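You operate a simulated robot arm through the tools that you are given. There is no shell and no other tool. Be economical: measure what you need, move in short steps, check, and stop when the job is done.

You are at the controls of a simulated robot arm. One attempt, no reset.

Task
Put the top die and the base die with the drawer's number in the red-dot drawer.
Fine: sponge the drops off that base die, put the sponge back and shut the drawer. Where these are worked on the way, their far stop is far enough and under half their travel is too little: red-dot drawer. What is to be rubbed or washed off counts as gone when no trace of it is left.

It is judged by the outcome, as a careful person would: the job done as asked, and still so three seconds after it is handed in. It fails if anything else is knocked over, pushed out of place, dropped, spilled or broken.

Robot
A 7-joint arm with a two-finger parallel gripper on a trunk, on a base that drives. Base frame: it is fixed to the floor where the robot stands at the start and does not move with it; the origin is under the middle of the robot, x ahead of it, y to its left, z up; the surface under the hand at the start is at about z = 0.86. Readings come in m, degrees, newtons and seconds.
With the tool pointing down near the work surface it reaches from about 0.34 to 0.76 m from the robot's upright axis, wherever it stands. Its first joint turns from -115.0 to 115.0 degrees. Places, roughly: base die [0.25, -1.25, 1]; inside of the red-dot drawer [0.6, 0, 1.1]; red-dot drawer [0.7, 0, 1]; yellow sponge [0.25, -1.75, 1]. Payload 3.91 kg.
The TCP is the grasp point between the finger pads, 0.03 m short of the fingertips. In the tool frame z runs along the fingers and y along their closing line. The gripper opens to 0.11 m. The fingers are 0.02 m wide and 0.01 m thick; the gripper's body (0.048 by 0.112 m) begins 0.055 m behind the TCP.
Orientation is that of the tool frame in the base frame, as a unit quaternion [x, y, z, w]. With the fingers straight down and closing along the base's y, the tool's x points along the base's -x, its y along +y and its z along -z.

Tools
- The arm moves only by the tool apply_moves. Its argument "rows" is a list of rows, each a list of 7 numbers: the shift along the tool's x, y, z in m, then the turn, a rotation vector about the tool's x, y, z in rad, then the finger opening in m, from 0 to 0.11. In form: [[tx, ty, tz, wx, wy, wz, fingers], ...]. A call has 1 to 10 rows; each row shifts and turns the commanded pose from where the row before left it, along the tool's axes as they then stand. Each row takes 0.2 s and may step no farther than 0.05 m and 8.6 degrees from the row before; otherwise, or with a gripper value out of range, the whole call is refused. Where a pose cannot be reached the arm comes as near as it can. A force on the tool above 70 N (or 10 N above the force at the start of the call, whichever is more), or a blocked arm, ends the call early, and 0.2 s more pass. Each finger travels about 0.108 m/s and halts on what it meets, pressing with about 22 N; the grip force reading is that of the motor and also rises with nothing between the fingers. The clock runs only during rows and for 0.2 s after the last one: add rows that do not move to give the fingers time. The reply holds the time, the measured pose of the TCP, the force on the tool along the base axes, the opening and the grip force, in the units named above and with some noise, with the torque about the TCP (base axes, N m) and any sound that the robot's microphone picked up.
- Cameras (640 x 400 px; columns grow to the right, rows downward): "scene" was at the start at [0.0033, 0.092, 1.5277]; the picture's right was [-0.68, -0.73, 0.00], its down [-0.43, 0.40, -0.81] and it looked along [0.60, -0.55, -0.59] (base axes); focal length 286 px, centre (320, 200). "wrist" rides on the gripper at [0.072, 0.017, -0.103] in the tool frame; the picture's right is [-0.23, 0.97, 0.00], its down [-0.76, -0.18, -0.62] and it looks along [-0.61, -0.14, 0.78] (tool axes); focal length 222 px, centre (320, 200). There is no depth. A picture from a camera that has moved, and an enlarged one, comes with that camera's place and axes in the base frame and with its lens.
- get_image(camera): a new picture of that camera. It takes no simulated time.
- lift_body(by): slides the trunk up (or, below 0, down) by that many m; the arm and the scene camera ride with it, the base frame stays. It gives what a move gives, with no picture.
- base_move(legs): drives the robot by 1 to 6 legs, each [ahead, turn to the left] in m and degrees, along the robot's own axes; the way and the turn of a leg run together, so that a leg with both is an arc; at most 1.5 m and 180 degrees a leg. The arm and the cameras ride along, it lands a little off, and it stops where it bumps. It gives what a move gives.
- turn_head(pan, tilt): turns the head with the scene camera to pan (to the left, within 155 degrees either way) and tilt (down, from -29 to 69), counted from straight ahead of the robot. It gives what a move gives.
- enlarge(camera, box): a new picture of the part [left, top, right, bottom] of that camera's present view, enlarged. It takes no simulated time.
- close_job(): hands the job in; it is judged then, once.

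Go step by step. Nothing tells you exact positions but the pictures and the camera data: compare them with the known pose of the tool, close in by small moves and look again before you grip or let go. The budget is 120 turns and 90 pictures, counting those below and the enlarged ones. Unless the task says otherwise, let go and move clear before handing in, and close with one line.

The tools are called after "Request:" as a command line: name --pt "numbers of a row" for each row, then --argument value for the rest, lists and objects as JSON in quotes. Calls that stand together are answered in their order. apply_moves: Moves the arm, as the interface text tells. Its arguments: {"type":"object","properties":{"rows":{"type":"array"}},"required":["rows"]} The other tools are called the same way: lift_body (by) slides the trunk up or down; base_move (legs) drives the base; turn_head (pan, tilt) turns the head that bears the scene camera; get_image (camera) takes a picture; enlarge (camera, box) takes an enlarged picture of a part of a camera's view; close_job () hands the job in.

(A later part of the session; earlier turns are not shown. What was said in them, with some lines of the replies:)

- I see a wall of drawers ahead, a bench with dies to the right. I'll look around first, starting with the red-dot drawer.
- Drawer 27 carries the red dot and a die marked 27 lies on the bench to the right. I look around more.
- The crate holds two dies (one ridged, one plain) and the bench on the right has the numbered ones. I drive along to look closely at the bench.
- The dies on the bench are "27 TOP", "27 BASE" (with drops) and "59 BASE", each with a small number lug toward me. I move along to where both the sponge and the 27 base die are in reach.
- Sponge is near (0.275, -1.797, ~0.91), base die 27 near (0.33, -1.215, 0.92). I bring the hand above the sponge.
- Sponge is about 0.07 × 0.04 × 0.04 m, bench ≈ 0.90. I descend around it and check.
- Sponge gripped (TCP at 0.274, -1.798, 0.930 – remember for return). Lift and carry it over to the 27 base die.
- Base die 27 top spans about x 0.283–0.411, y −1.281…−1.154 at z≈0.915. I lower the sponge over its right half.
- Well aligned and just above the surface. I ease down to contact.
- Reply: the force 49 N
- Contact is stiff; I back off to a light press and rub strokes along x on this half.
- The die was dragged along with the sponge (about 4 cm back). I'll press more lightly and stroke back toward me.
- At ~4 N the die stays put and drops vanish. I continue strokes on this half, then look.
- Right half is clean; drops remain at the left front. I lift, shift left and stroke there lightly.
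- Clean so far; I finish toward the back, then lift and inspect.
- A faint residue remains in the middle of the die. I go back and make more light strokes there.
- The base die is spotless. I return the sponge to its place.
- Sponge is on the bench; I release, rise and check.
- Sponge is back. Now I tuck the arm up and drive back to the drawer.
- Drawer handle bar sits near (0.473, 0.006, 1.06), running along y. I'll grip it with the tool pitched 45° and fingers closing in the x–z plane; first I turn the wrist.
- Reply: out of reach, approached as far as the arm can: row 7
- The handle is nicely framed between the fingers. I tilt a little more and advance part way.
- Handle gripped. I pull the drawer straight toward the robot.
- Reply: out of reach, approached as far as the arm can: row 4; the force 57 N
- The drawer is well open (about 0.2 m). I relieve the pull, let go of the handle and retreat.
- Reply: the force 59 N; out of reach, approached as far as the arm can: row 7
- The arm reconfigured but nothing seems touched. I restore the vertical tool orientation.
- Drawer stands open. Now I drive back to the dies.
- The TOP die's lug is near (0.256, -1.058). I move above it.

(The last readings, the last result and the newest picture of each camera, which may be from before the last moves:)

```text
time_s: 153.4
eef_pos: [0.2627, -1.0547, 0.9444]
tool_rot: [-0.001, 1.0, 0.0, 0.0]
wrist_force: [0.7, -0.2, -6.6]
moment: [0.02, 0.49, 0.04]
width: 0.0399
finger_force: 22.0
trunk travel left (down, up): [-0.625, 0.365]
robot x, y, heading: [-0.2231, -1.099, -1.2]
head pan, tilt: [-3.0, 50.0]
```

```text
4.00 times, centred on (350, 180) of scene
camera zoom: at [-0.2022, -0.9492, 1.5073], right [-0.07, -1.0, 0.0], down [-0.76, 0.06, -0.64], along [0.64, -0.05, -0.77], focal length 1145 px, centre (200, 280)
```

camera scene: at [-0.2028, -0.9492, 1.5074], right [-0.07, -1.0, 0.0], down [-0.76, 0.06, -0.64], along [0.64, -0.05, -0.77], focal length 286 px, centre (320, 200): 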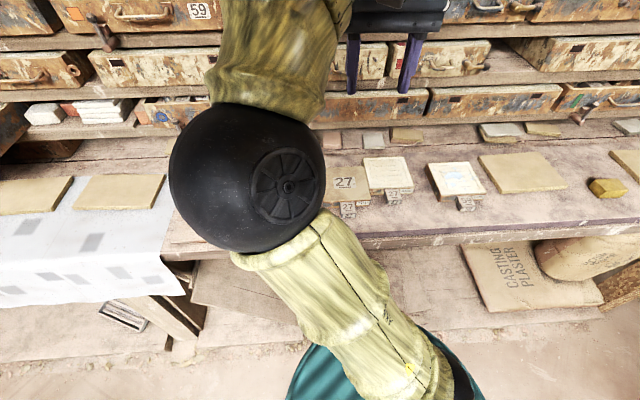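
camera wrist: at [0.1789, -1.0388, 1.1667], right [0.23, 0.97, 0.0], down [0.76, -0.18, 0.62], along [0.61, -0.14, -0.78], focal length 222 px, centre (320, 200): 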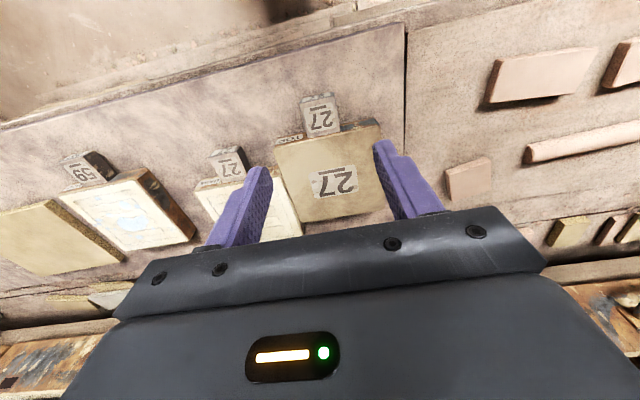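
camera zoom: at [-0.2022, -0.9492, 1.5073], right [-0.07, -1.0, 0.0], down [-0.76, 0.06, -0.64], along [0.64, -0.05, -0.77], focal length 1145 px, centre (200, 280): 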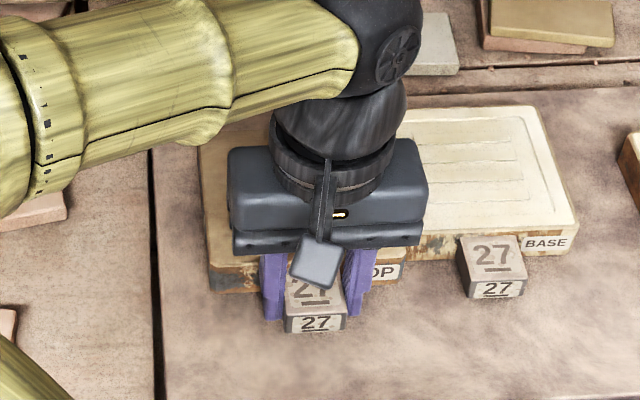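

The die (≈6.6 N) is held firmly by the lug. I lift it and check its attitude.

Request:
apply_moves --pt "0 0 -0.02 0 0 0 0.02" --pt "0 0 -0.03 0 0 0 0.02" --pt "0 0 -0.04 0 0 0 0.02" --pt "0 0 -0.04 0 0 0 0.02" --pt "0.01 0 -0.04 0 0 0 0.02" --pt "0.015 0 -0.04 0 0 0 0.02" --pt "0.015 0 -0.04 0 0 0 0.02" --pt "0.015 0 -0.04 0 0 0 0.02" --pt "0.015 0 -0.03 0 0 0 0.02" --pt "0 0 0 0 0 0 0.02"

Request:
get_image --camera "wrist"

```text
time_s: 155.6
eef_pos: [0.1932, -1.0547, 1.2651]
tool_rot: [-0.001, 1.0, 0.0, -0.002]
wrist_force: [-0.3, -0.5, -5.6]
moment: [0.0, 0.47, -0.02]
width: 0.0401
finger_force: 21.7
trunk travel left (down, up): [-0.625, 0.365]
robot x, y, heading: [-0.2241, -1.0941, -1.0]
head pan, tilt: [-3.0, 50.0]
```

```text
26 pictures are left
camera wrist: at [0.1185, -1.0385, 1.3674], right [0.23, 0.97, 0.0], down [0.76, -0.18, 0.62], along [0.61, -0.14, -0.78], focal length 222 px, centre (320, 200)
```

wrist: 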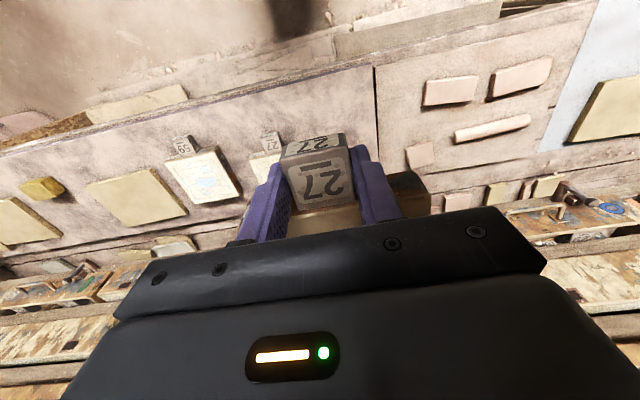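

Die hangs level. I carry it back to the drawer.

Request:
base_move --legs '[[0, 91.2], [1.06, 0], [0, -91], [0.06, 0]]'

Request:
turn_head --pan 8 --tilt 38

Request:
get_image --camera "scene"

Request:
get_image --camera "wrist"

```text
time_s: 173.8
eef_pos: [0.249, 0.0101, 1.2642]
tool_rot: [-0.005, 1.0, 0.0, 0.001]
wrist_force: [-0.6, 0.0, -6.3]
moment: [-0.02, 0.53, 0.0]
width: 0.04
finger_force: 22.0
trunk travel left (down, up): [-0.625, 0.365]
robot x, y, heading: [-0.1685, -0.0323, -0.6]
head pan, tilt: [-3.0, 50.0]
```

```text
time_s: 174.6
eef_pos: [0.2489, 0.0094, 1.2642]
tool_rot: [-0.004, 1.0, 0.0, 0.0]
wrist_force: [0.1, 0.0, -6.1]
moment: [0.02, 0.46, -0.04]
width: 0.0395
finger_force: 22.1
trunk travel left (down, up): [-0.625, 0.365]
robot x, y, heading: [-0.166, -0.0341, -0.8]
head pan, tilt: [8.0, 38.0]
```

```text
25 pictures are left
camera scene: at [-0.1376, 0.1283, 1.5244], right [0.12, -0.99, 0.0], down [-0.61, -0.08, -0.79], along [0.78, 0.1, -0.62], focal length 286 px, centre (320, 200)
```

scene: 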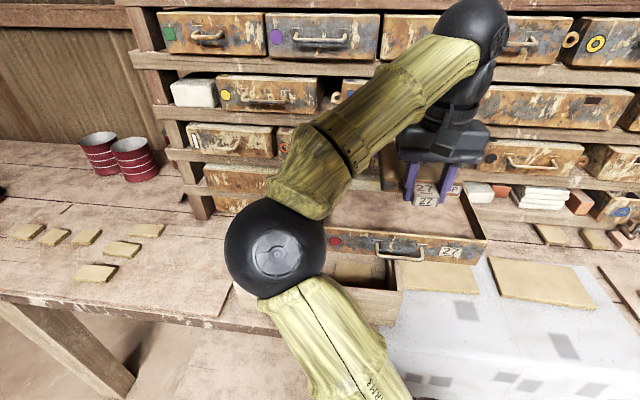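

```text
24 pictures are left
camera wrist: at [0.1749, 0.0251, 1.3672], right [0.22, 0.98, 0.0], down [0.76, -0.17, 0.62], along [0.61, -0.14, -0.78], focal length 222 px, centre (320, 200)
```

wrist: 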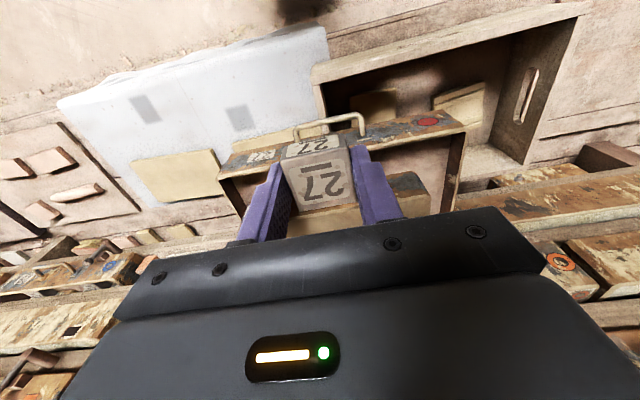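

The drawer front is at x≈0.31, y −0.16…0.18. I move left, then lower below the upper handles' level but above the rim.

Request:
apply_moves --pt "0 0.026 0 0 0 0 0.02" --pt "0 0.026 0 0 0 0 0.02" --pt "0 0.0245 0 0 0 0 0.02" --pt "-0.01 0 0.03 0 0 0 0.02" --pt "-0.01 0 0.03 0 0 0 0.02" --pt "-0.01 0 0.03 0 0 0 0.02" --pt "-0.01 0 0.024 0 0 0 0.02" --pt "0 0 0 0 0 0 0.02"

Request:
get_image --camera "scene"

Request:
get_image --camera "wrist"

```text
time_s: 176.4
eef_pos: [0.2892, 0.0857, 1.1491]
tool_rot: [-0.004, 1.0, 0.001, 0.0]
wrist_force: [-0.1, 0.7, -5.4]
moment: [-0.03, 0.42, -0.03]
width: 0.0396
finger_force: 21.4
trunk travel left (down, up): [-0.625, 0.365]
robot x, y, heading: [-0.1663, -0.0367, -0.6]
head pan, tilt: [8.0, 38.0]
```

```text
23 pictures are left
camera scene: at [-0.1377, 0.1284, 1.5245], right [0.13, -0.99, 0.0], down [-0.61, -0.08, -0.79], along [0.78, 0.1, -0.62], focal length 286 px, centre (320, 200)
```

scene: 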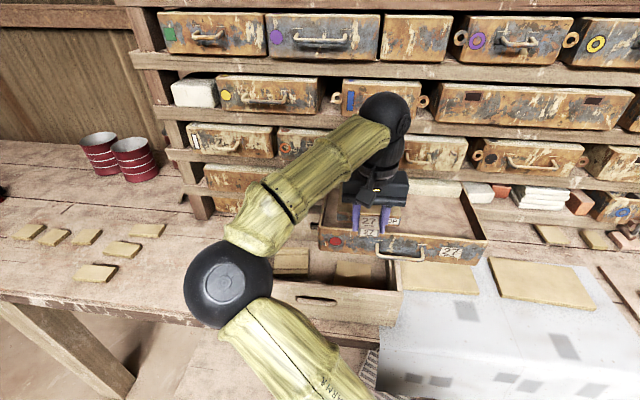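

```text
22 pictures are left
camera wrist: at [0.2147, 0.1014, 1.2523], right [0.22, 0.98, 0.0], down [0.76, -0.17, 0.62], along [0.61, -0.14, -0.78], focal length 222 px, centre (320, 200)
```

wrist: 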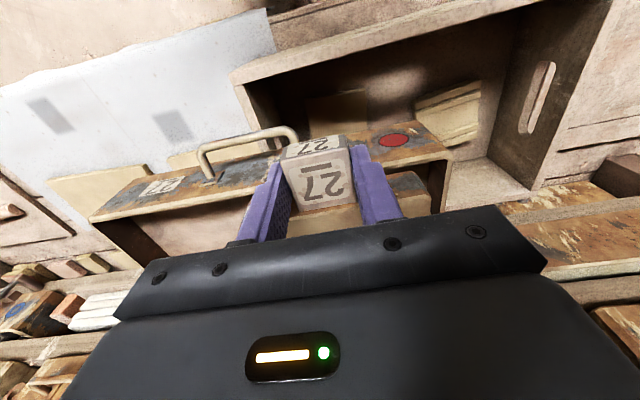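

Request:
apply_moves --pt "-0.025 0 0 0 0 0 0.02" --pt "-0.025 0 0 0 0 0 0.02" --pt "-0.026 0 0 0 0 0 0.02" --pt "0 0 0 0 0 0 0.02"

Request:
get_image --camera "wrist"

Request:
enlarge --camera "scene" --box '[280, 130, 500, 270]'

```text
time_s: 177.4
eef_pos: [0.3621, 0.0863, 1.1522]
tool_rot: [-0.003, 1.0, 0.001, 0.0]
wrist_force: [-19.2, 2.3, -4.7]
moment: [0.09, 0.44, -0.42]
width: 0.0403
finger_force: 22.1
trunk travel left (down, up): [-0.625, 0.365]
robot x, y, heading: [-0.1656, -0.0344, -0.8]
head pan, tilt: [8.0, 38.0]
```

```text
21 pictures are left
camera wrist: at [0.2874, 0.1025, 1.2543], right [0.22, 0.98, 0.0], down [0.76, -0.17, 0.62], along [0.61, -0.14, -0.78], focal length 222 px, centre (320, 200)
```

wrist: 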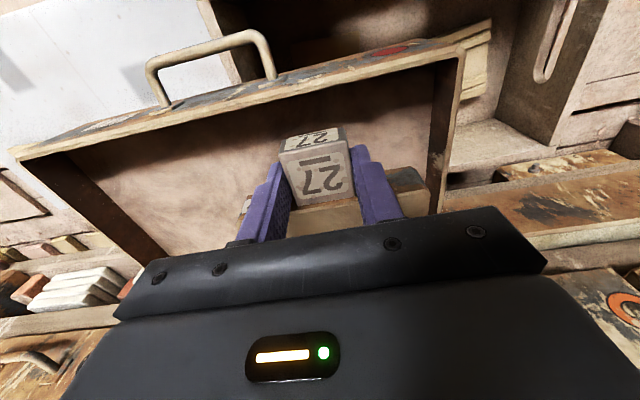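

```text
2.86 times, centred on (390, 200) of scene
camera zoom: at [-0.1415, 0.1289, 1.5245], right [0.13, -0.99, 0.0], down [-0.61, -0.08, -0.79], along [0.78, 0.1, -0.61], focal length 818 px, centre (120, 200)
```

zoom: 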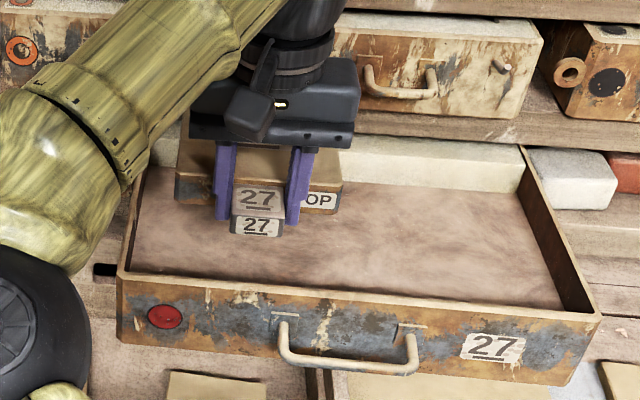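

The die's far edge touched the shelf edge lightly; I back off 1 cm and then lower into the drawer.

Request:
apply_moves --pt "0.012 0 0 0 0 0 0.02" --pt "0 0 0 0 0 0 0.02"

Request:
apply_moves --pt "0 0 0.02 0 0 0 0.02" --pt "0 0 0.02 0 0 0 0.02" --pt "0 0 0.02 0 0 0 0.02" --pt "0 0 0 0 0 0 0.02"

Request:
enlarge --camera "scene" --box '[280, 130, 500, 270]'

```text
time_s: 178.0
eef_pos: [0.3542, 0.0874, 1.1495]
tool_rot: [-0.004, 1.0, -0.001, 0.001]
wrist_force: [-0.8, -0.7, -5.8]
moment: [-0.01, 0.43, -0.03]
width: 0.0399
finger_force: 22.0
trunk travel left (down, up): [-0.625, 0.365]
robot x, y, heading: [-0.1679, -0.0336, -0.9]
head pan, tilt: [8.0, 38.0]
```

```text
time_s: 179.0
eef_pos: [0.3527, 0.0882, 1.0913]
tool_rot: [-0.004, 1.0, 0.0, 0.001]
wrist_force: [1.8, 1.2, 1.9]
moment: [0.02, -0.79, 0.08]
width: 0.04
finger_force: 21.8
trunk travel left (down, up): [-0.625, 0.365]
robot x, y, heading: [-0.1636, -0.0339, -0.6]
head pan, tilt: [8.0, 38.0]
```

```text
2.86 times, centred on (390, 200) of scene
camera zoom: at [-0.1382, 0.1285, 1.5246], right [0.13, -0.99, 0.0], down [-0.61, -0.08, -0.79], along [0.78, 0.1, -0.62], focal length 818 px, centre (120, 200)
```

zoom: 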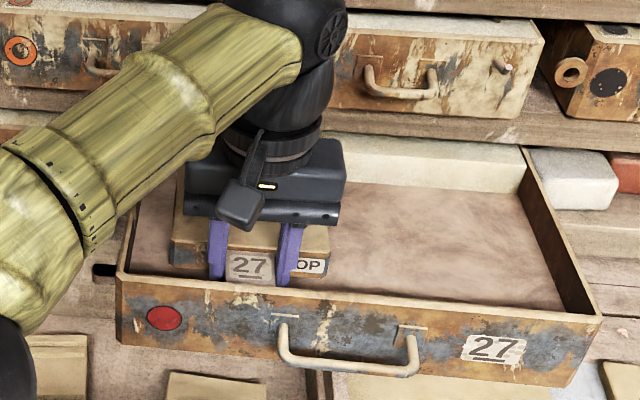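

Request:
apply_moves --pt "0.002 0 0.002 0 0 0 0.02" --pt "0 0 0.001 0 0 0 0.02" --pt "0 0 0 0 0 0 0.02"

Request:
enlarge --camera "wrist" --box '[160, 50, 480, 250]'

```text
time_s: 179.8
eef_pos: [0.3502, 0.0875, 1.0885]
tool_rot: [-0.004, 1.0, 0.0, 0.001]
wrist_force: [6.5, -0.5, 18.5]
moment: [0.04, -0.2, 0.02]
width: 0.0398
finger_force: 22.2
trunk travel left (down, up): [-0.625, 0.365]
robot x, y, heading: [-0.1676, -0.0377, -1.0]
head pan, tilt: [8.0, 38.0]
```

```text
2.00 times, centred on (320, 150) of wrist
camera zoom: at [0.2754, 0.1021, 1.1911], right [0.22, 0.98, 0.0], down [0.76, -0.17, 0.62], along [0.61, -0.14, -0.78], focal length 444 px, centre (320, 300)
```

zoom: 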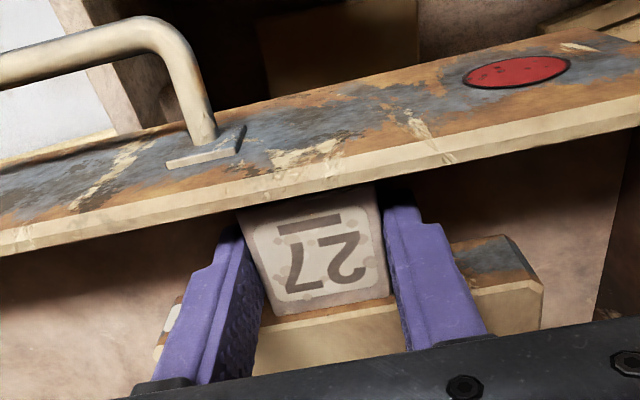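

Die rests on the drawer floor. I relax and release.

Request:
apply_moves --pt "-0.004 0 -0.002 0 0 0 0.02" --pt "0 0 0 0 0 0 0.02"

Request:
apply_moves --pt "0 0 0 0 0 0 0.05" --pt "0 0 0 0 0 0 0.06" --pt "0 0 0 0 0 0 0.06" --pt "0 0 -0.03 0 0 0 0.06" --pt "0 0 -0.03 0 0 0 0.06" --pt "0.02 0 -0.04 0 0 0 0.06" --pt "0.02 0 -0.04 0 0 0 0.06" --pt "0.02 -0.02 -0.04 0 0 0 0.06" --pt "0.02 -0.02 -0.03 0 0 0 0.06" --pt "0 0 0 0 0 0 0.06"

Request:
get_image --camera "wrist"

```text
time_s: 180.4
eef_pos: [0.3547, 0.0875, 1.0873]
tool_rot: [-0.004, 1.0, 0.0, -0.001]
wrist_force: [-2.2, -0.1, 0.2]
moment: [-0.02, 0.45, 0.0]
width: 0.0399
finger_force: 22.2
trunk travel left (down, up): [-0.625, 0.365]
robot x, y, heading: [-0.1682, -0.0338, -0.7]
head pan, tilt: [8.0, 38.0]
```

```text
time_s: 182.6
eef_pos: [0.2738, 0.0461, 1.2996]
tool_rot: [-0.003, 1.0, 0.001, -0.001]
wrist_force: [0.3, -0.2, 0.2]
moment: [-0.04, -0.03, 0.01]
width: 0.0602
finger_force: 0.1
trunk travel left (down, up): [-0.625, 0.365]
robot x, y, heading: [-0.1621, -0.0373, -1.0]
head pan, tilt: [8.0, 38.0]
```

```text
17 pictures are left
camera wrist: at [0.1998, 0.0621, 1.4018], right [0.22, 0.98, 0.0], down [0.76, -0.17, 0.62], along [0.61, -0.14, -0.78], focal length 222 px, centre (320, 200)
```

wrist: 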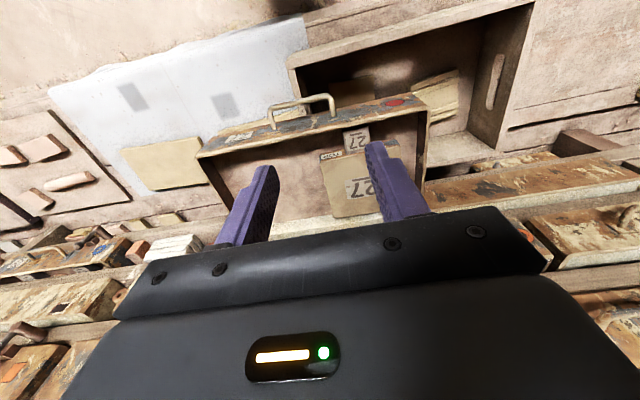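

TOP die lies flat in the drawer. Now back for the BASE die.

Request:
base_move --legs '[[-0.06, 0], [0, -89.2], [1.09, 0], [0, 90]]'

```text
time_s: 200.8
eef_pos: [0.2009, -1.0438, 1.298]
tool_rot: [0.001, 1.0, -0.001, 0.001]
wrist_force: [0.8, 0.2, -0.9]
moment: [0.01, 0.01, 0.02]
width: 0.0599
finger_force: 0.1
trunk travel left (down, up): [-0.625, 0.365]
robot x, y, heading: [-0.2403, -1.1185, -1.2]
head pan, tilt: [8.0, 38.0]
```

Request:
apply_moves --pt "-0.0139 -0.0209 0.034 0 0 0 0.07" --pt "-0.0139 -0.0209 0.034 0 0 0 0.07" --pt "-0.0139 -0.0209 0.034 0 0 0 0.07" --pt "-0.0139 -0.0209 0.034 0 0 0 0.07" --pt "-0.0139 -0.0209 0.034 0 0 0 0.07" --pt "-0.0139 -0.0209 0.034 0 0 0 0.07" --pt "-0.0139 -0.0209 0.034 0 0 0 0.07" --pt "0 0 0 0 0 0 0.07"

Request:
turn_head --pan -5 --tilt 48

Request:
get_image --camera "scene"

Request:
get_image --camera "wrist"

```text
time_s: 202.6
eef_pos: [0.2954, -1.1898, 1.0608]
tool_rot: [0.0, 1.0, 0.001, 0.0]
wrist_force: [0.2, -0.5, 0.8]
moment: [0.01, -0.01, -0.01]
width: 0.0701
finger_force: 0.1
trunk travel left (down, up): [-0.625, 0.365]
robot x, y, heading: [-0.241, -1.1202, -1.6]
head pan, tilt: [8.0, 38.0]
```

```text
time_s: 203.3
eef_pos: [0.2958, -1.1901, 1.0619]
tool_rot: [0.001, 1.0, -0.001, 0.0]
wrist_force: [-0.4, -0.3, -0.1]
moment: [-0.01, 0.03, -0.03]
width: 0.0701
finger_force: 0.1
trunk travel left (down, up): [-0.625, 0.365]
robot x, y, heading: [-0.241, -1.1258, -1.2]
head pan, tilt: [-5.0, 48.0]
```

```text
16 pictures are left
camera scene: at [-0.2192, -0.9769, 1.5101], right [-0.11, -0.99, 0.0], down [-0.74, 0.08, -0.67], along [0.67, -0.07, -0.74], focal length 286 px, centre (320, 200)
```

scene: 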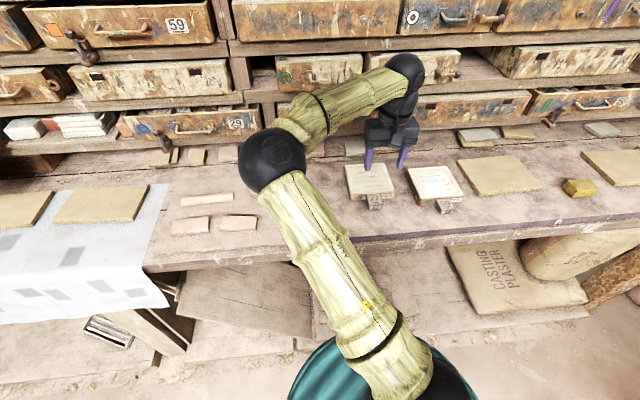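

```text
15 pictures are left
camera wrist: at [0.2223, -1.174, 1.1643], right [0.23, 0.97, 0.0], down [0.76, -0.18, 0.62], along [0.61, -0.14, -0.78], focal length 222 px, centre (320, 200)
```

wrist: 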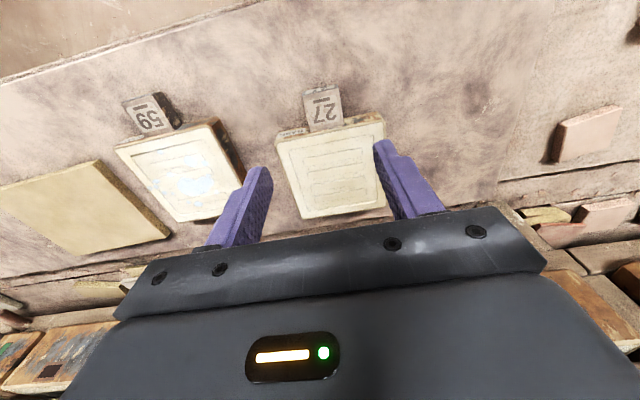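

Request:
apply_moves --pt "-0.004 0.003 0.04 0 0 0 0.07" --pt "0 0 0.04 0 0 0 0.07" --pt "0 0 0.04 0 0 0 0.07" --pt "0 0 0.008 0 0 0 0.07" --pt "0 0 0 0 0 0 0.07"

Request:
enlarge --camera "wrist" --box '[200, 60, 440, 210]'

```text
time_s: 204.5
eef_pos: [0.2999, -1.1872, 0.9321]
tool_rot: [0.0, 1.0, 0.0, 0.0]
wrist_force: [0.2, 0.1, 0.0]
moment: [0.01, -0.01, -0.02]
width: 0.07
finger_force: 0.1
trunk travel left (down, up): [-0.625, 0.365]
robot x, y, heading: [-0.2423, -1.1239, -1.5]
head pan, tilt: [-5.0, 48.0]
```

```text
2.67 times, centred on (320, 135) of wrist
camera zoom: at [0.2266, -1.1715, 1.035], right [0.23, 0.97, 0.0], down [0.76, -0.18, 0.62], along [0.61, -0.14, -0.78], focal length 592 px, centre (320, 373)
```

zoom: 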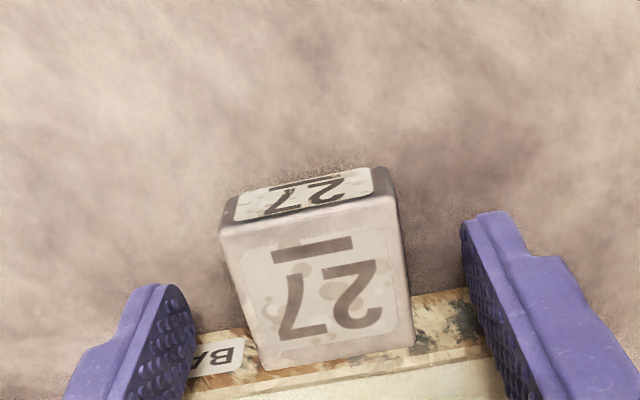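

Request:
apply_moves --pt "0.003 0 0.005 0 0 0 0.07" --pt "0 0 0.004 0 0 0 0.07" --pt "0 0 0 0 0 0 0.05" --pt "0 0 0 0 0 0 0.03" --pt "0 0 0 0 0 0 0.02" --pt "0 0 0 0 0 0 0.02"

Request:
apply_moves --pt "0 0 -0.005 0 0 0 0.02" --pt "0 0 -0.005 0 0 0 0.02" --pt "0 0 -0.01 0 0 0 0.02" --pt "0 0 0 0 0 0 0.02"

```text
time_s: 205.9
eef_pos: [0.2979, -1.1866, 0.9231]
tool_rot: [0.001, 1.0, 0.0, 0.001]
wrist_force: [-0.2, -0.2, 0.6]
moment: [0.08, -0.11, -0.24]
width: 0.0398
finger_force: 21.9
trunk travel left (down, up): [-0.625, 0.365]
robot x, y, heading: [-0.2384, -1.1197, -1.2]
head pan, tilt: [-5.0, 48.0]
```

```text
time_s: 206.9
eef_pos: [0.2965, -1.1875, 0.9426]
tool_rot: [0.002, 1.0, 0.0, -0.001]
wrist_force: [0.2, 0.6, -5.8]
moment: [0.02, 0.47, 0.0]
width: 0.0397
finger_force: 22.0
trunk travel left (down, up): [-0.625, 0.365]
robot x, y, heading: [-0.2393, -1.1201, -1.5]
head pan, tilt: [-5.0, 48.0]
```

Request:
apply_moves --pt "0 0 -0.03 0 0 0 0.02" --pt "0 0 -0.04 0 0 0 0.02" --pt "0 0 -0.04 0 0 0 0.02" --pt "0.012 0.01 -0.04 0 0 0 0.02" --pt "0.018 0.015 -0.04 0 0 0 0.02" --pt "0.018 0.015 -0.04 0 0 0 0.02" --pt "0.018 0.015 -0.04 0 0 0 0.02" --pt "0.018 0.015 -0.04 0 0 0 0.02" --pt "0.018 0.015 -0.015 0 0 0 0.02" --pt "0 0 0 0 0 0 0.02"

Request:
base_move --legs '[[0, 91.3], [1.09, 0], [0, -91], [0.07, 0]]'

```text
time_s: 209.1
eef_pos: [0.196, -1.1027, 1.2689]
tool_rot: [0.0, 1.0, 0.0, -0.001]
wrist_force: [0.1, 0.2, -6.5]
moment: [0.01, 0.48, 0.0]
width: 0.0398
finger_force: 22.3
trunk travel left (down, up): [-0.625, 0.365]
robot x, y, heading: [-0.24, -1.1204, -1.3]
head pan, tilt: [-5.0, 48.0]
```

```text
time_s: 227.6
eef_pos: [0.2753, 0.0006, 1.2687]
tool_rot: [-0.002, 1.0, 0.0, 0.0]
wrist_force: [0.2, 0.9, -6.6]
moment: [0.03, 0.49, -0.01]
width: 0.0399
finger_force: 22.0
trunk travel left (down, up): [-0.625, 0.365]
robot x, y, heading: [-0.1596, -0.0186, -0.6]
head pan, tilt: [-5.0, 48.0]
```

Request:
apply_moves --pt "0 -0.024 0 0 0 0 0.02" --pt "0 -0.024 0 0 0 0 0.02" --pt "0 -0.0225 0 0 0 0 0.02" --pt "-0.005 0 0.03 0 0 0 0.02" --pt "-0.005 0 0.03 0 0 0 0.02" --pt "-0.005 0 0.03 0 0 0 0.02" --pt "0 0 0.03 0 0 0 0.02" --pt "0 0 0 0 0 0 0.02"

Request:
turn_head --pan -5 --tilt 38

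Request:
get_image --camera "scene"

Request:
get_image --camera "wrist"

```text
time_s: 229.4
eef_pos: [0.2909, -0.0704, 1.1474]
tool_rot: [-0.002, 1.0, 0.0, 0.0]
wrist_force: [-0.4, -0.4, -5.4]
moment: [0.03, 0.49, -0.01]
width: 0.0397
finger_force: 22.4
trunk travel left (down, up): [-0.625, 0.365]
robot x, y, heading: [-0.1597, -0.0161, -0.7]
head pan, tilt: [-5.0, 48.0]
```

```text
time_s: 230.1
eef_pos: [0.2906, -0.0686, 1.1491]
tool_rot: [-0.002, 1.0, 0.0, 0.0]
wrist_force: [0.8, 0.5, -6.8]
moment: [0.02, 0.47, -0.01]
width: 0.04
finger_force: 22.5
trunk travel left (down, up): [-0.625, 0.365]
robot x, y, heading: [-0.1603, -0.0171, -0.7]
head pan, tilt: [-5.0, 38.0]
```

```text
13 pictures are left
camera scene: at [-0.1321, 0.1233, 1.5245], right [-0.1, -0.99, 0.0], down [-0.61, 0.06, -0.79], along [0.78, -0.08, -0.62], focal length 286 px, centre (320, 200)
```

scene: 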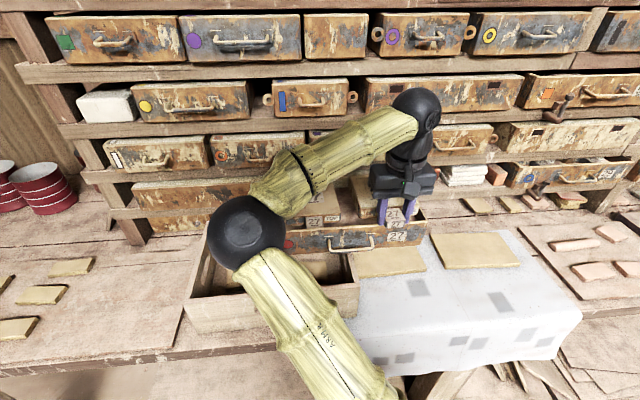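

```text
12 pictures are left
camera wrist: at [0.2168, -0.0539, 1.2513], right [0.22, 0.97, 0.0], down [0.76, -0.18, 0.62], along [0.61, -0.14, -0.78], focal length 222 px, centre (320, 200)
```

wrist: 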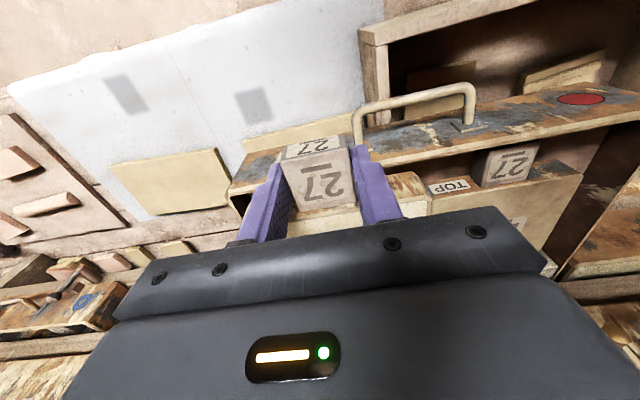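

Clear gaps on both sides. I go forward over the drawer and lower.

Request:
apply_moves --pt "-0.021 0 0 0 0 0 0.02" --pt "-0.02 0 0 0 0 0 0.02" --pt "-0.02 0 0 0 0 0 0.02" --pt "0 0 0 0 0 0 0.02"

Request:
apply_moves --pt "0 0 0.02 0 0 0 0.02" --pt "0 0 0.02 0 0 0 0.02" --pt "0 0 0.016 0 0 0 0.02" --pt "0 0 0 0 0 0 0.02"

Request:
enlarge --camera "wrist" --box '[160, 50, 480, 250]'

```text
time_s: 231.1
eef_pos: [0.3524, -0.0704, 1.1488]
tool_rot: [-0.002, 1.0, 0.0, 0.0]
wrist_force: [-0.2, 0.1, -5.8]
moment: [-0.03, 0.45, 0.0]
width: 0.0396
finger_force: 21.9
trunk travel left (down, up): [-0.625, 0.365]
robot x, y, heading: [-0.158, -0.0182, -0.8]
head pan, tilt: [-5.0, 38.0]
```

```text
time_s: 232.1
eef_pos: [0.3518, -0.0699, 1.0923]
tool_rot: [-0.002, 1.0, 0.0, -0.001]
wrist_force: [0.0, -0.3, -5.8]
moment: [-0.01, 0.47, 0.03]
width: 0.0399
finger_force: 21.8
trunk travel left (down, up): [-0.625, 0.365]
robot x, y, heading: [-0.1601, -0.0204, -1.0]
head pan, tilt: [-5.0, 38.0]
```

```text
2.00 times, centred on (320, 150) of wrist
camera zoom: at [0.2779, -0.0538, 1.1949], right [0.22, 0.97, 0.0], down [0.76, -0.17, 0.62], along [0.61, -0.14, -0.78], focal length 444 px, centre (320, 300)
```

zoom: 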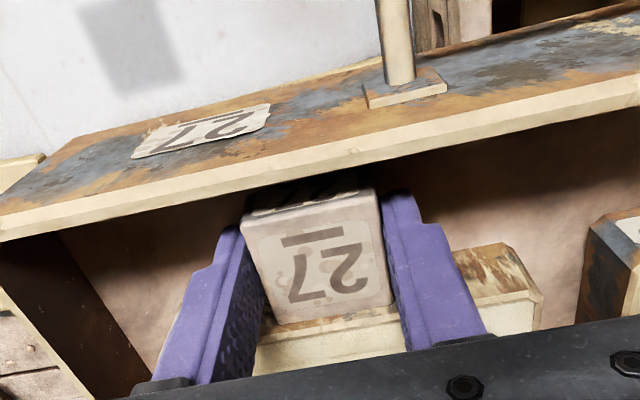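

Request:
apply_moves --pt "0 0 0.002 0 0 0 0.02" --pt "0 0 0.002 0 0 0 0.02" --pt "0 0 0 0 0 0 0.02"

```text
time_s: 232.9
eef_pos: [0.3503, -0.0707, 1.0892]
tool_rot: [-0.002, 1.0, 0.0, 0.001]
wrist_force: [2.2, -0.4, 1.6]
moment: [-0.03, -0.79, -0.01]
width: 0.0403
finger_force: 21.5
trunk travel left (down, up): [-0.625, 0.365]
robot x, y, heading: [-0.1596, -0.0223, -1.1]
head pan, tilt: [-5.0, 38.0]
```

Request:
apply_moves --pt "-0.002 0 0.0015 0 0 0 0.02" --pt "0 0 0 0 0 0 0.02"

Request:
apply_moves --pt "0 0 0 0 0 0 0.05" --pt "0 0 0 0 0 0 0.06" --pt "0 0 0 0 0 0 0.06" --pt "0 0 -0.03 0 0 0 0.06" --pt "0 0 -0.03 0 0 0 0.06" --pt "0.02 0 -0.04 0 0 0 0.06" --pt "0.02 0 -0.04 0 0 0 0.06" --pt "0.02 0.02 -0.04 0 0 0 0.06" --pt "0.02 0.02 -0.03 0 0 0 0.06" --pt "0 0 0 0 0 0 0.06"

Request:
get_image --camera "wrist"

```text
time_s: 233.5
eef_pos: [0.3512, -0.0694, 1.0878]
tool_rot: [-0.002, 1.0, 0.0, 0.0]
wrist_force: [-7.1, 1.1, 10.7]
moment: [0.1, 0.3, 0.05]
width: 0.0398
finger_force: 22.3
trunk travel left (down, up): [-0.625, 0.365]
robot x, y, heading: [-0.1611, -0.0208, -0.9]
head pan, tilt: [-5.0, 38.0]
```

```text
time_s: 235.7
eef_pos: [0.2735, -0.029, 1.2971]
tool_rot: [-0.001, 1.0, 0.0, 0.001]
wrist_force: [0.2, 0.8, 0.2]
moment: [0.01, -0.04, -0.01]
width: 0.0601
finger_force: 0.0
trunk travel left (down, up): [-0.625, 0.365]
robot x, y, heading: [-0.1586, -0.019, -0.7]
head pan, tilt: [-5.0, 38.0]
```

```text
10 pictures are left
camera wrist: at [0.2001, -0.0143, 1.3997], right [0.22, 0.97, 0.0], down [0.76, -0.17, 0.62], along [0.61, -0.14, -0.78], focal length 222 px, centre (320, 200)
```

wrist: 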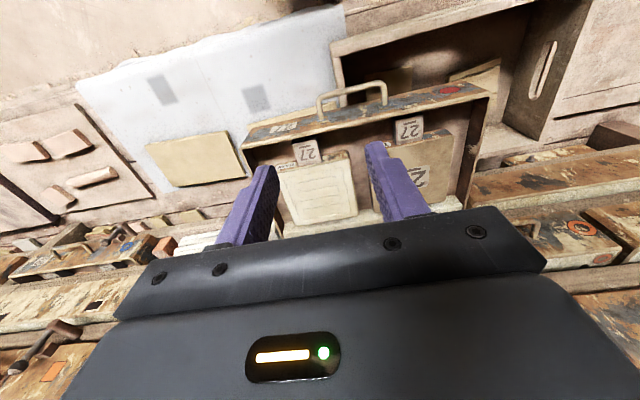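

Both dies lie side by side in the drawer. To shut it I'll pitch the closed fingers forward and push the drawer face inside the handle loop; first I back the base a little.

Request:
base_move --legs '[[-0.12, 0]]'

Request:
apply_moves --pt "-0.04 0.012 0.01 0 0 0 0.0" --pt "-0.04 0.012 0.01 0 0 0 0.0" --pt "-0.01 0.012 0 0 -0.131 0 0.0" --pt "0 0 0 0 -0.131 0 0.0" --pt "0 0 0 0 -0.131 0 0.0" --pt "0 0 0 0 -0.131 0 0.0" --pt "0 0 0 0 -0.131 0 0.0" --pt "0 0 0 0 -0.131 0 0.0" --pt "0 0 0 0 -0.131 0 0.0" --pt "0 0 0 0 -0.131 0 0.0"

```text
time_s: 237.0
eef_pos: [0.154, -0.0288, 1.2962]
tool_rot: [-0.001, 1.0, 0.001, 0.0]
wrist_force: [-0.8, 0.6, 0.6]
moment: [0.0, -0.03, -0.01]
width: 0.0599
finger_force: 0.1
trunk travel left (down, up): [-0.625, 0.365]
robot x, y, heading: [-0.2779, -0.0204, -0.9]
head pan, tilt: [-5.0, 38.0]
```

```text
time_s: 239.2
eef_pos: [0.2444, 0.0076, 1.2774]
tool_rot: [-0.001, 0.865, 0.0, 0.502]
wrist_force: [0.4, 0.2, 0.1]
moment: [0.05, -0.03, -0.02]
width: 0.0
finger_force: 22.6
trunk travel left (down, up): [-0.625, 0.365]
robot x, y, heading: [-0.2794, -0.0239, -1.1]
head pan, tilt: [-5.0, 38.0]
```

Request:
apply_moves --pt "0.0365 0 0.0225 0 0 0 0.0" --pt "0.0365 0 0.0225 0 0 0 0.0" --pt "0.0365 0 0.0225 0 0 0 0.0" --pt "0.0365 0 0.0225 0 0 0 0.0" --pt "0 0 0 0 0 0 0.0"

Request:
get_image --camera "wrist"

Request:
enlarge --camera "scene" --box '[200, 120, 520, 320]'

```text
time_s: 240.4
eef_pos: [0.2485, 0.0083, 1.1059]
tool_rot: [-0.001, 0.866, 0.001, 0.5]
wrist_force: [0.0, 0.5, 0.8]
moment: [-0.02, -0.01, 0.0]
width: 0.0
finger_force: 21.8
trunk travel left (down, up): [-0.625, 0.365]
robot x, y, heading: [-0.2788, -0.0167, -1.1]
head pan, tilt: [-5.0, 38.0]
```

```text
9 pictures are left
camera wrist: at [0.1217, 0.0231, 1.0931], right [0.11, 0.97, 0.2], down [-0.16, -0.18, 0.97], along [0.98, -0.14, 0.14], focal length 222 px, centre (320, 200)
```

wrist: 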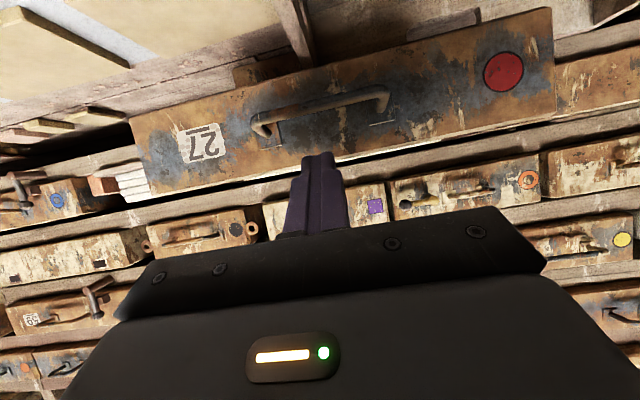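

```text
2.00 times, centred on (360, 220) of scene
camera zoom: at [-0.2518, 0.1253, 1.5245], right [-0.1, -0.99, 0.0], down [-0.61, 0.06, -0.79], along [0.78, -0.08, -0.62], focal length 573 px, centre (240, 160)
```

zoom: 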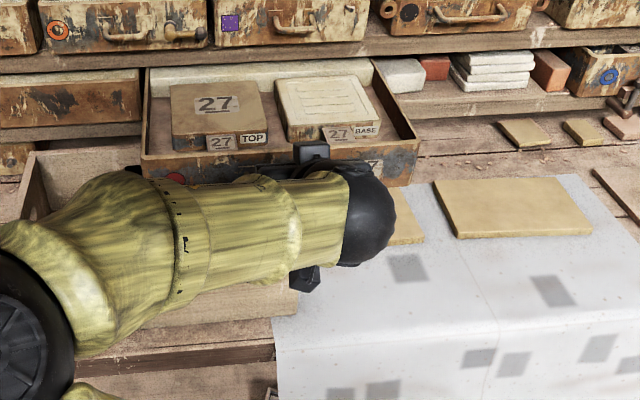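

View confirms the alignment: I lower 2 cm, advance to contact and begin pushing.

Request:
apply_moves --pt "0.0165 0 0.0095 0 0 0 0.0" --pt "-0.0075 0 0.013 0 0 0 0.0" --pt "-0.0075 0 0.013 0 0 0 0.0" --pt "-0.01 0 0.01732 0 0 0 0.0" --pt "-0.01 0 0.01732 0 0 0 0.0" --pt "-0.01 0 0.01732 0 0 0 0.0" --pt "0 0 0 0 0 0 0.0"

Request:
enlarge --camera "scene" --box '[200, 120, 520, 320]'

```text
time_s: 242.0
eef_pos: [0.3371, 0.0074, 1.0863]
tool_rot: [-0.001, 0.866, 0.0, 0.5]
wrist_force: [-12.9, 0.9, -5.5]
moment: [0.01, 0.24, 0.02]
width: 0.0
finger_force: 21.8
trunk travel left (down, up): [-0.625, 0.365]
robot x, y, heading: [-0.2806, -0.0164, -1.0]
head pan, tilt: [-5.0, 38.0]
```

```text
2.00 times, centred on (360, 220) of scene
camera zoom: at [-0.2532, 0.1254, 1.5245], right [-0.1, -0.99, 0.0], down [-0.61, 0.06, -0.79], along [0.78, -0.08, -0.61], focal length 573 px, centre (240, 160)
```

zoom: 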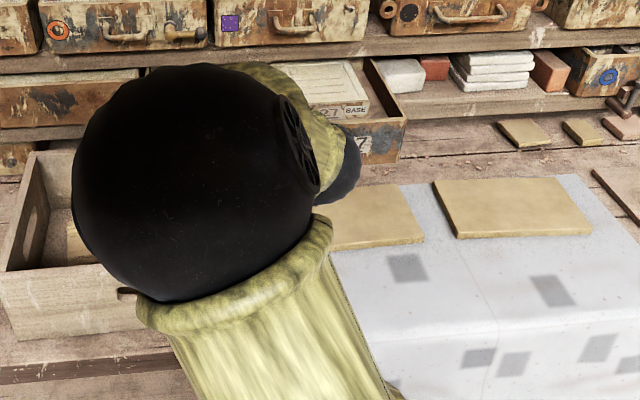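

Pushing works smoothly at ~13 N. Continue.

Request:
apply_moves --pt "-0.01 0 0.01732 0 0 0 0.0" --pt "-0.01 0 0.01732 0 0 0 0.0" --pt "-0.01 0 0.01732 0 0 0 0.0" --pt "-0.01 0 0.01732 0 0 0 0.0" --pt "-0.01 0 0.01732 0 0 0 0.0" --pt "-0.01 0 0.01732 0 0 0 0.0" --pt "0 0 0 0 0 0 0.0"

Request:
get_image --camera "wrist"

```text
time_s: 243.6
eef_pos: [0.4602, 0.0082, 1.0872]
tool_rot: [-0.001, 0.865, 0.002, 0.502]
wrist_force: [-5.8, -3.1, 0.3]
moment: [-0.03, 0.09, -0.13]
width: 0.0
finger_force: 22.3
trunk travel left (down, up): [-0.625, 0.365]
robot x, y, heading: [-0.2764, -0.0138, -1.2]
head pan, tilt: [-5.0, 38.0]
```

```text
6 pictures are left
camera wrist: at [0.3329, 0.0233, 1.0759], right [0.11, 0.97, 0.2], down [-0.16, -0.18, 0.97], along [0.98, -0.14, 0.14], focal length 222 px, centre (320, 200)
```

wrist: 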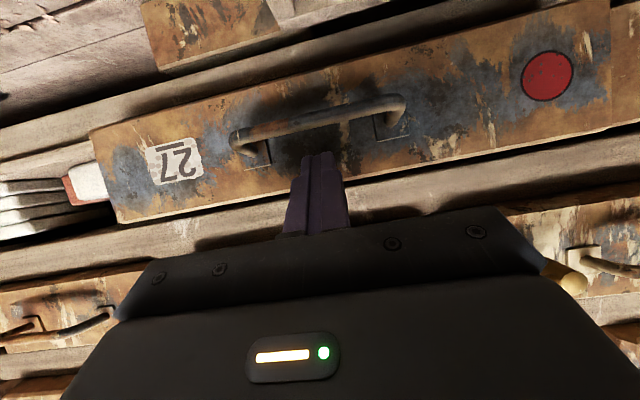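

Request:
apply_moves --pt "-0.0075 0 0.013 0 0 0 0.0" --pt "-0.0075 0 0.013 0 0 0 0.0" --pt "-0.0075 0 0.013 0 0 0 0.0" --pt "0 0 0 0 0 0 0.0"

```text
time_s: 244.3
eef_pos: [0.4818, 0.0077, 1.0887]
tool_rot: [0.001, 0.867, 0.0, 0.498]
wrist_force: [-52.6, 0.6, 17.0]
moment: [0.2, -0.14, 0.02]
width: 0.0
finger_force: 21.7
trunk travel left (down, up): [-0.625, 0.365]
robot x, y, heading: [-0.2795, -0.0197, -1.1]
head pan, tilt: [-5.0, 38.0]
stopped in row 3: the force on the tool passed its limit at 86 N (the readings are from after the stop); the commanded pose is now the measured one
```

The push met a firm stop. I back off and look whether the drawer is fully shut.

Request:
apply_moves --pt "0.01 0 -0.01732 0 0 0 0.0" --pt "0.015 0 -0.026 0 0 0 0.0" --pt "0.015 0 -0.026 0 0 0 0.0" --pt "0.01 0 -0.03 0 0 0 0.0" --pt "-0.01 0 -0.04 0 0 0 0.0" --pt "-0.02 0 -0.04 0 0 0 0.0" --pt "-0.02 0 -0.03 0 0 0 0.0" --pt "0 0 0 0 0 0 0.0"

Request:
turn_head --pan 0 --tilt 38

Request:
get_image --camera "wrist"

Request:
get_image --camera "scene"

```text
time_s: 246.1
eef_pos: [0.312, 0.008, 1.1874]
tool_rot: [0.001, 0.87, -0.001, 0.493]
wrist_force: [-0.2, 0.3, 0.0]
moment: [0.01, 0.02, 0.02]
width: 0.0001
finger_force: 21.7
trunk travel left (down, up): [-0.625, 0.365]
robot x, y, heading: [-0.2828, -0.0208, -1.0]
head pan, tilt: [-5.0, 38.0]
```

```text
time_s: 246.8
eef_pos: [0.3097, 0.0079, 1.1877]
tool_rot: [0.0, 0.87, 0.0, 0.493]
wrist_force: [-0.4, 0.3, 0.6]
moment: [-0.01, 0.0, 0.01]
width: 0.0
finger_force: 22.1
trunk travel left (down, up): [-0.625, 0.365]
robot x, y, heading: [-0.2797, -0.0181, -1.2]
head pan, tilt: [0.0, 38.0]
```

```text
5 pictures are left
camera wrist: at [0.1841, 0.0244, 1.1784], right [0.12, 0.97, 0.19], down [-0.14, -0.18, 0.97], along [0.98, -0.14, 0.12], focal length 222 px, centre (320, 200)
```

wrist: 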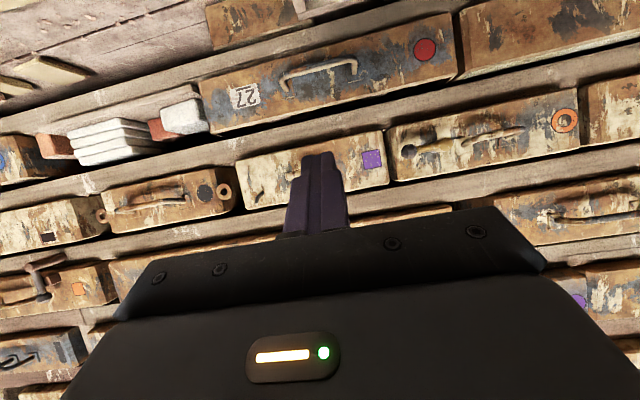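

```text
4 pictures are left
camera scene: at [-0.2521, 0.1328, 1.5245], right [-0.02, -1.0, 0.0], down [-0.62, 0.01, -0.79], along [0.79, -0.01, -0.62], focal length 286 px, centre (320, 200)
```

scene: 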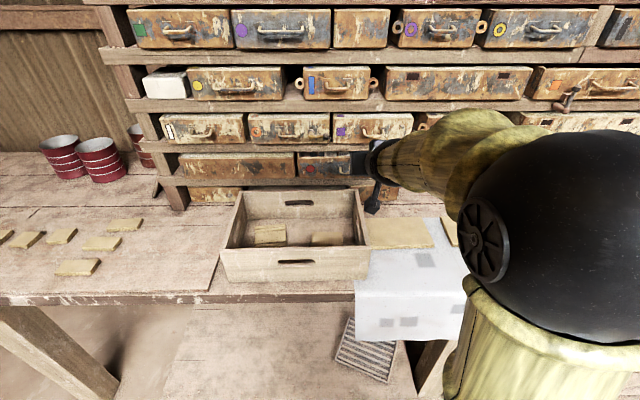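

Request:
enlarge --camera "scene" --box '[240, 120, 400, 220]'

```text
4.00 times, centred on (320, 170) of scene
camera zoom: at [-0.2521, 0.1328, 1.5245], right [-0.02, -1.0, 0.0], down [-0.62, 0.01, -0.79], along [0.79, -0.01, -0.62], focal length 1145 px, centre (320, 320)
```

zoom: 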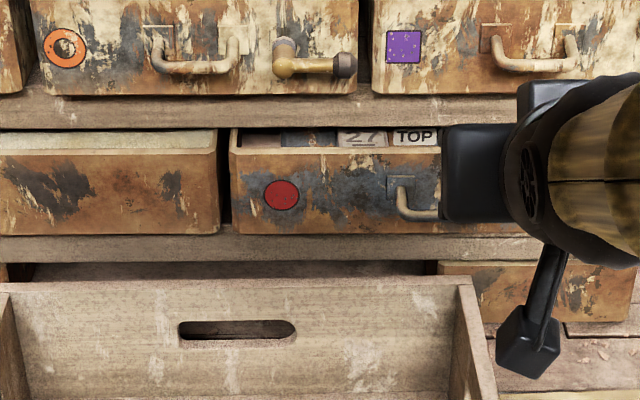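

The drawer is flush with its neighbour and at its stop, both 27 dies are inside, the sponge is back in place, and the hand is clear. I hand in.

Request:
close_job

```text
The job is handed in.
```

I put the 27 top die and the sponged 27 base die side by side in the red-dot drawer (27), returned the sponge to its place, and pushed the drawer shut to a firm stop.
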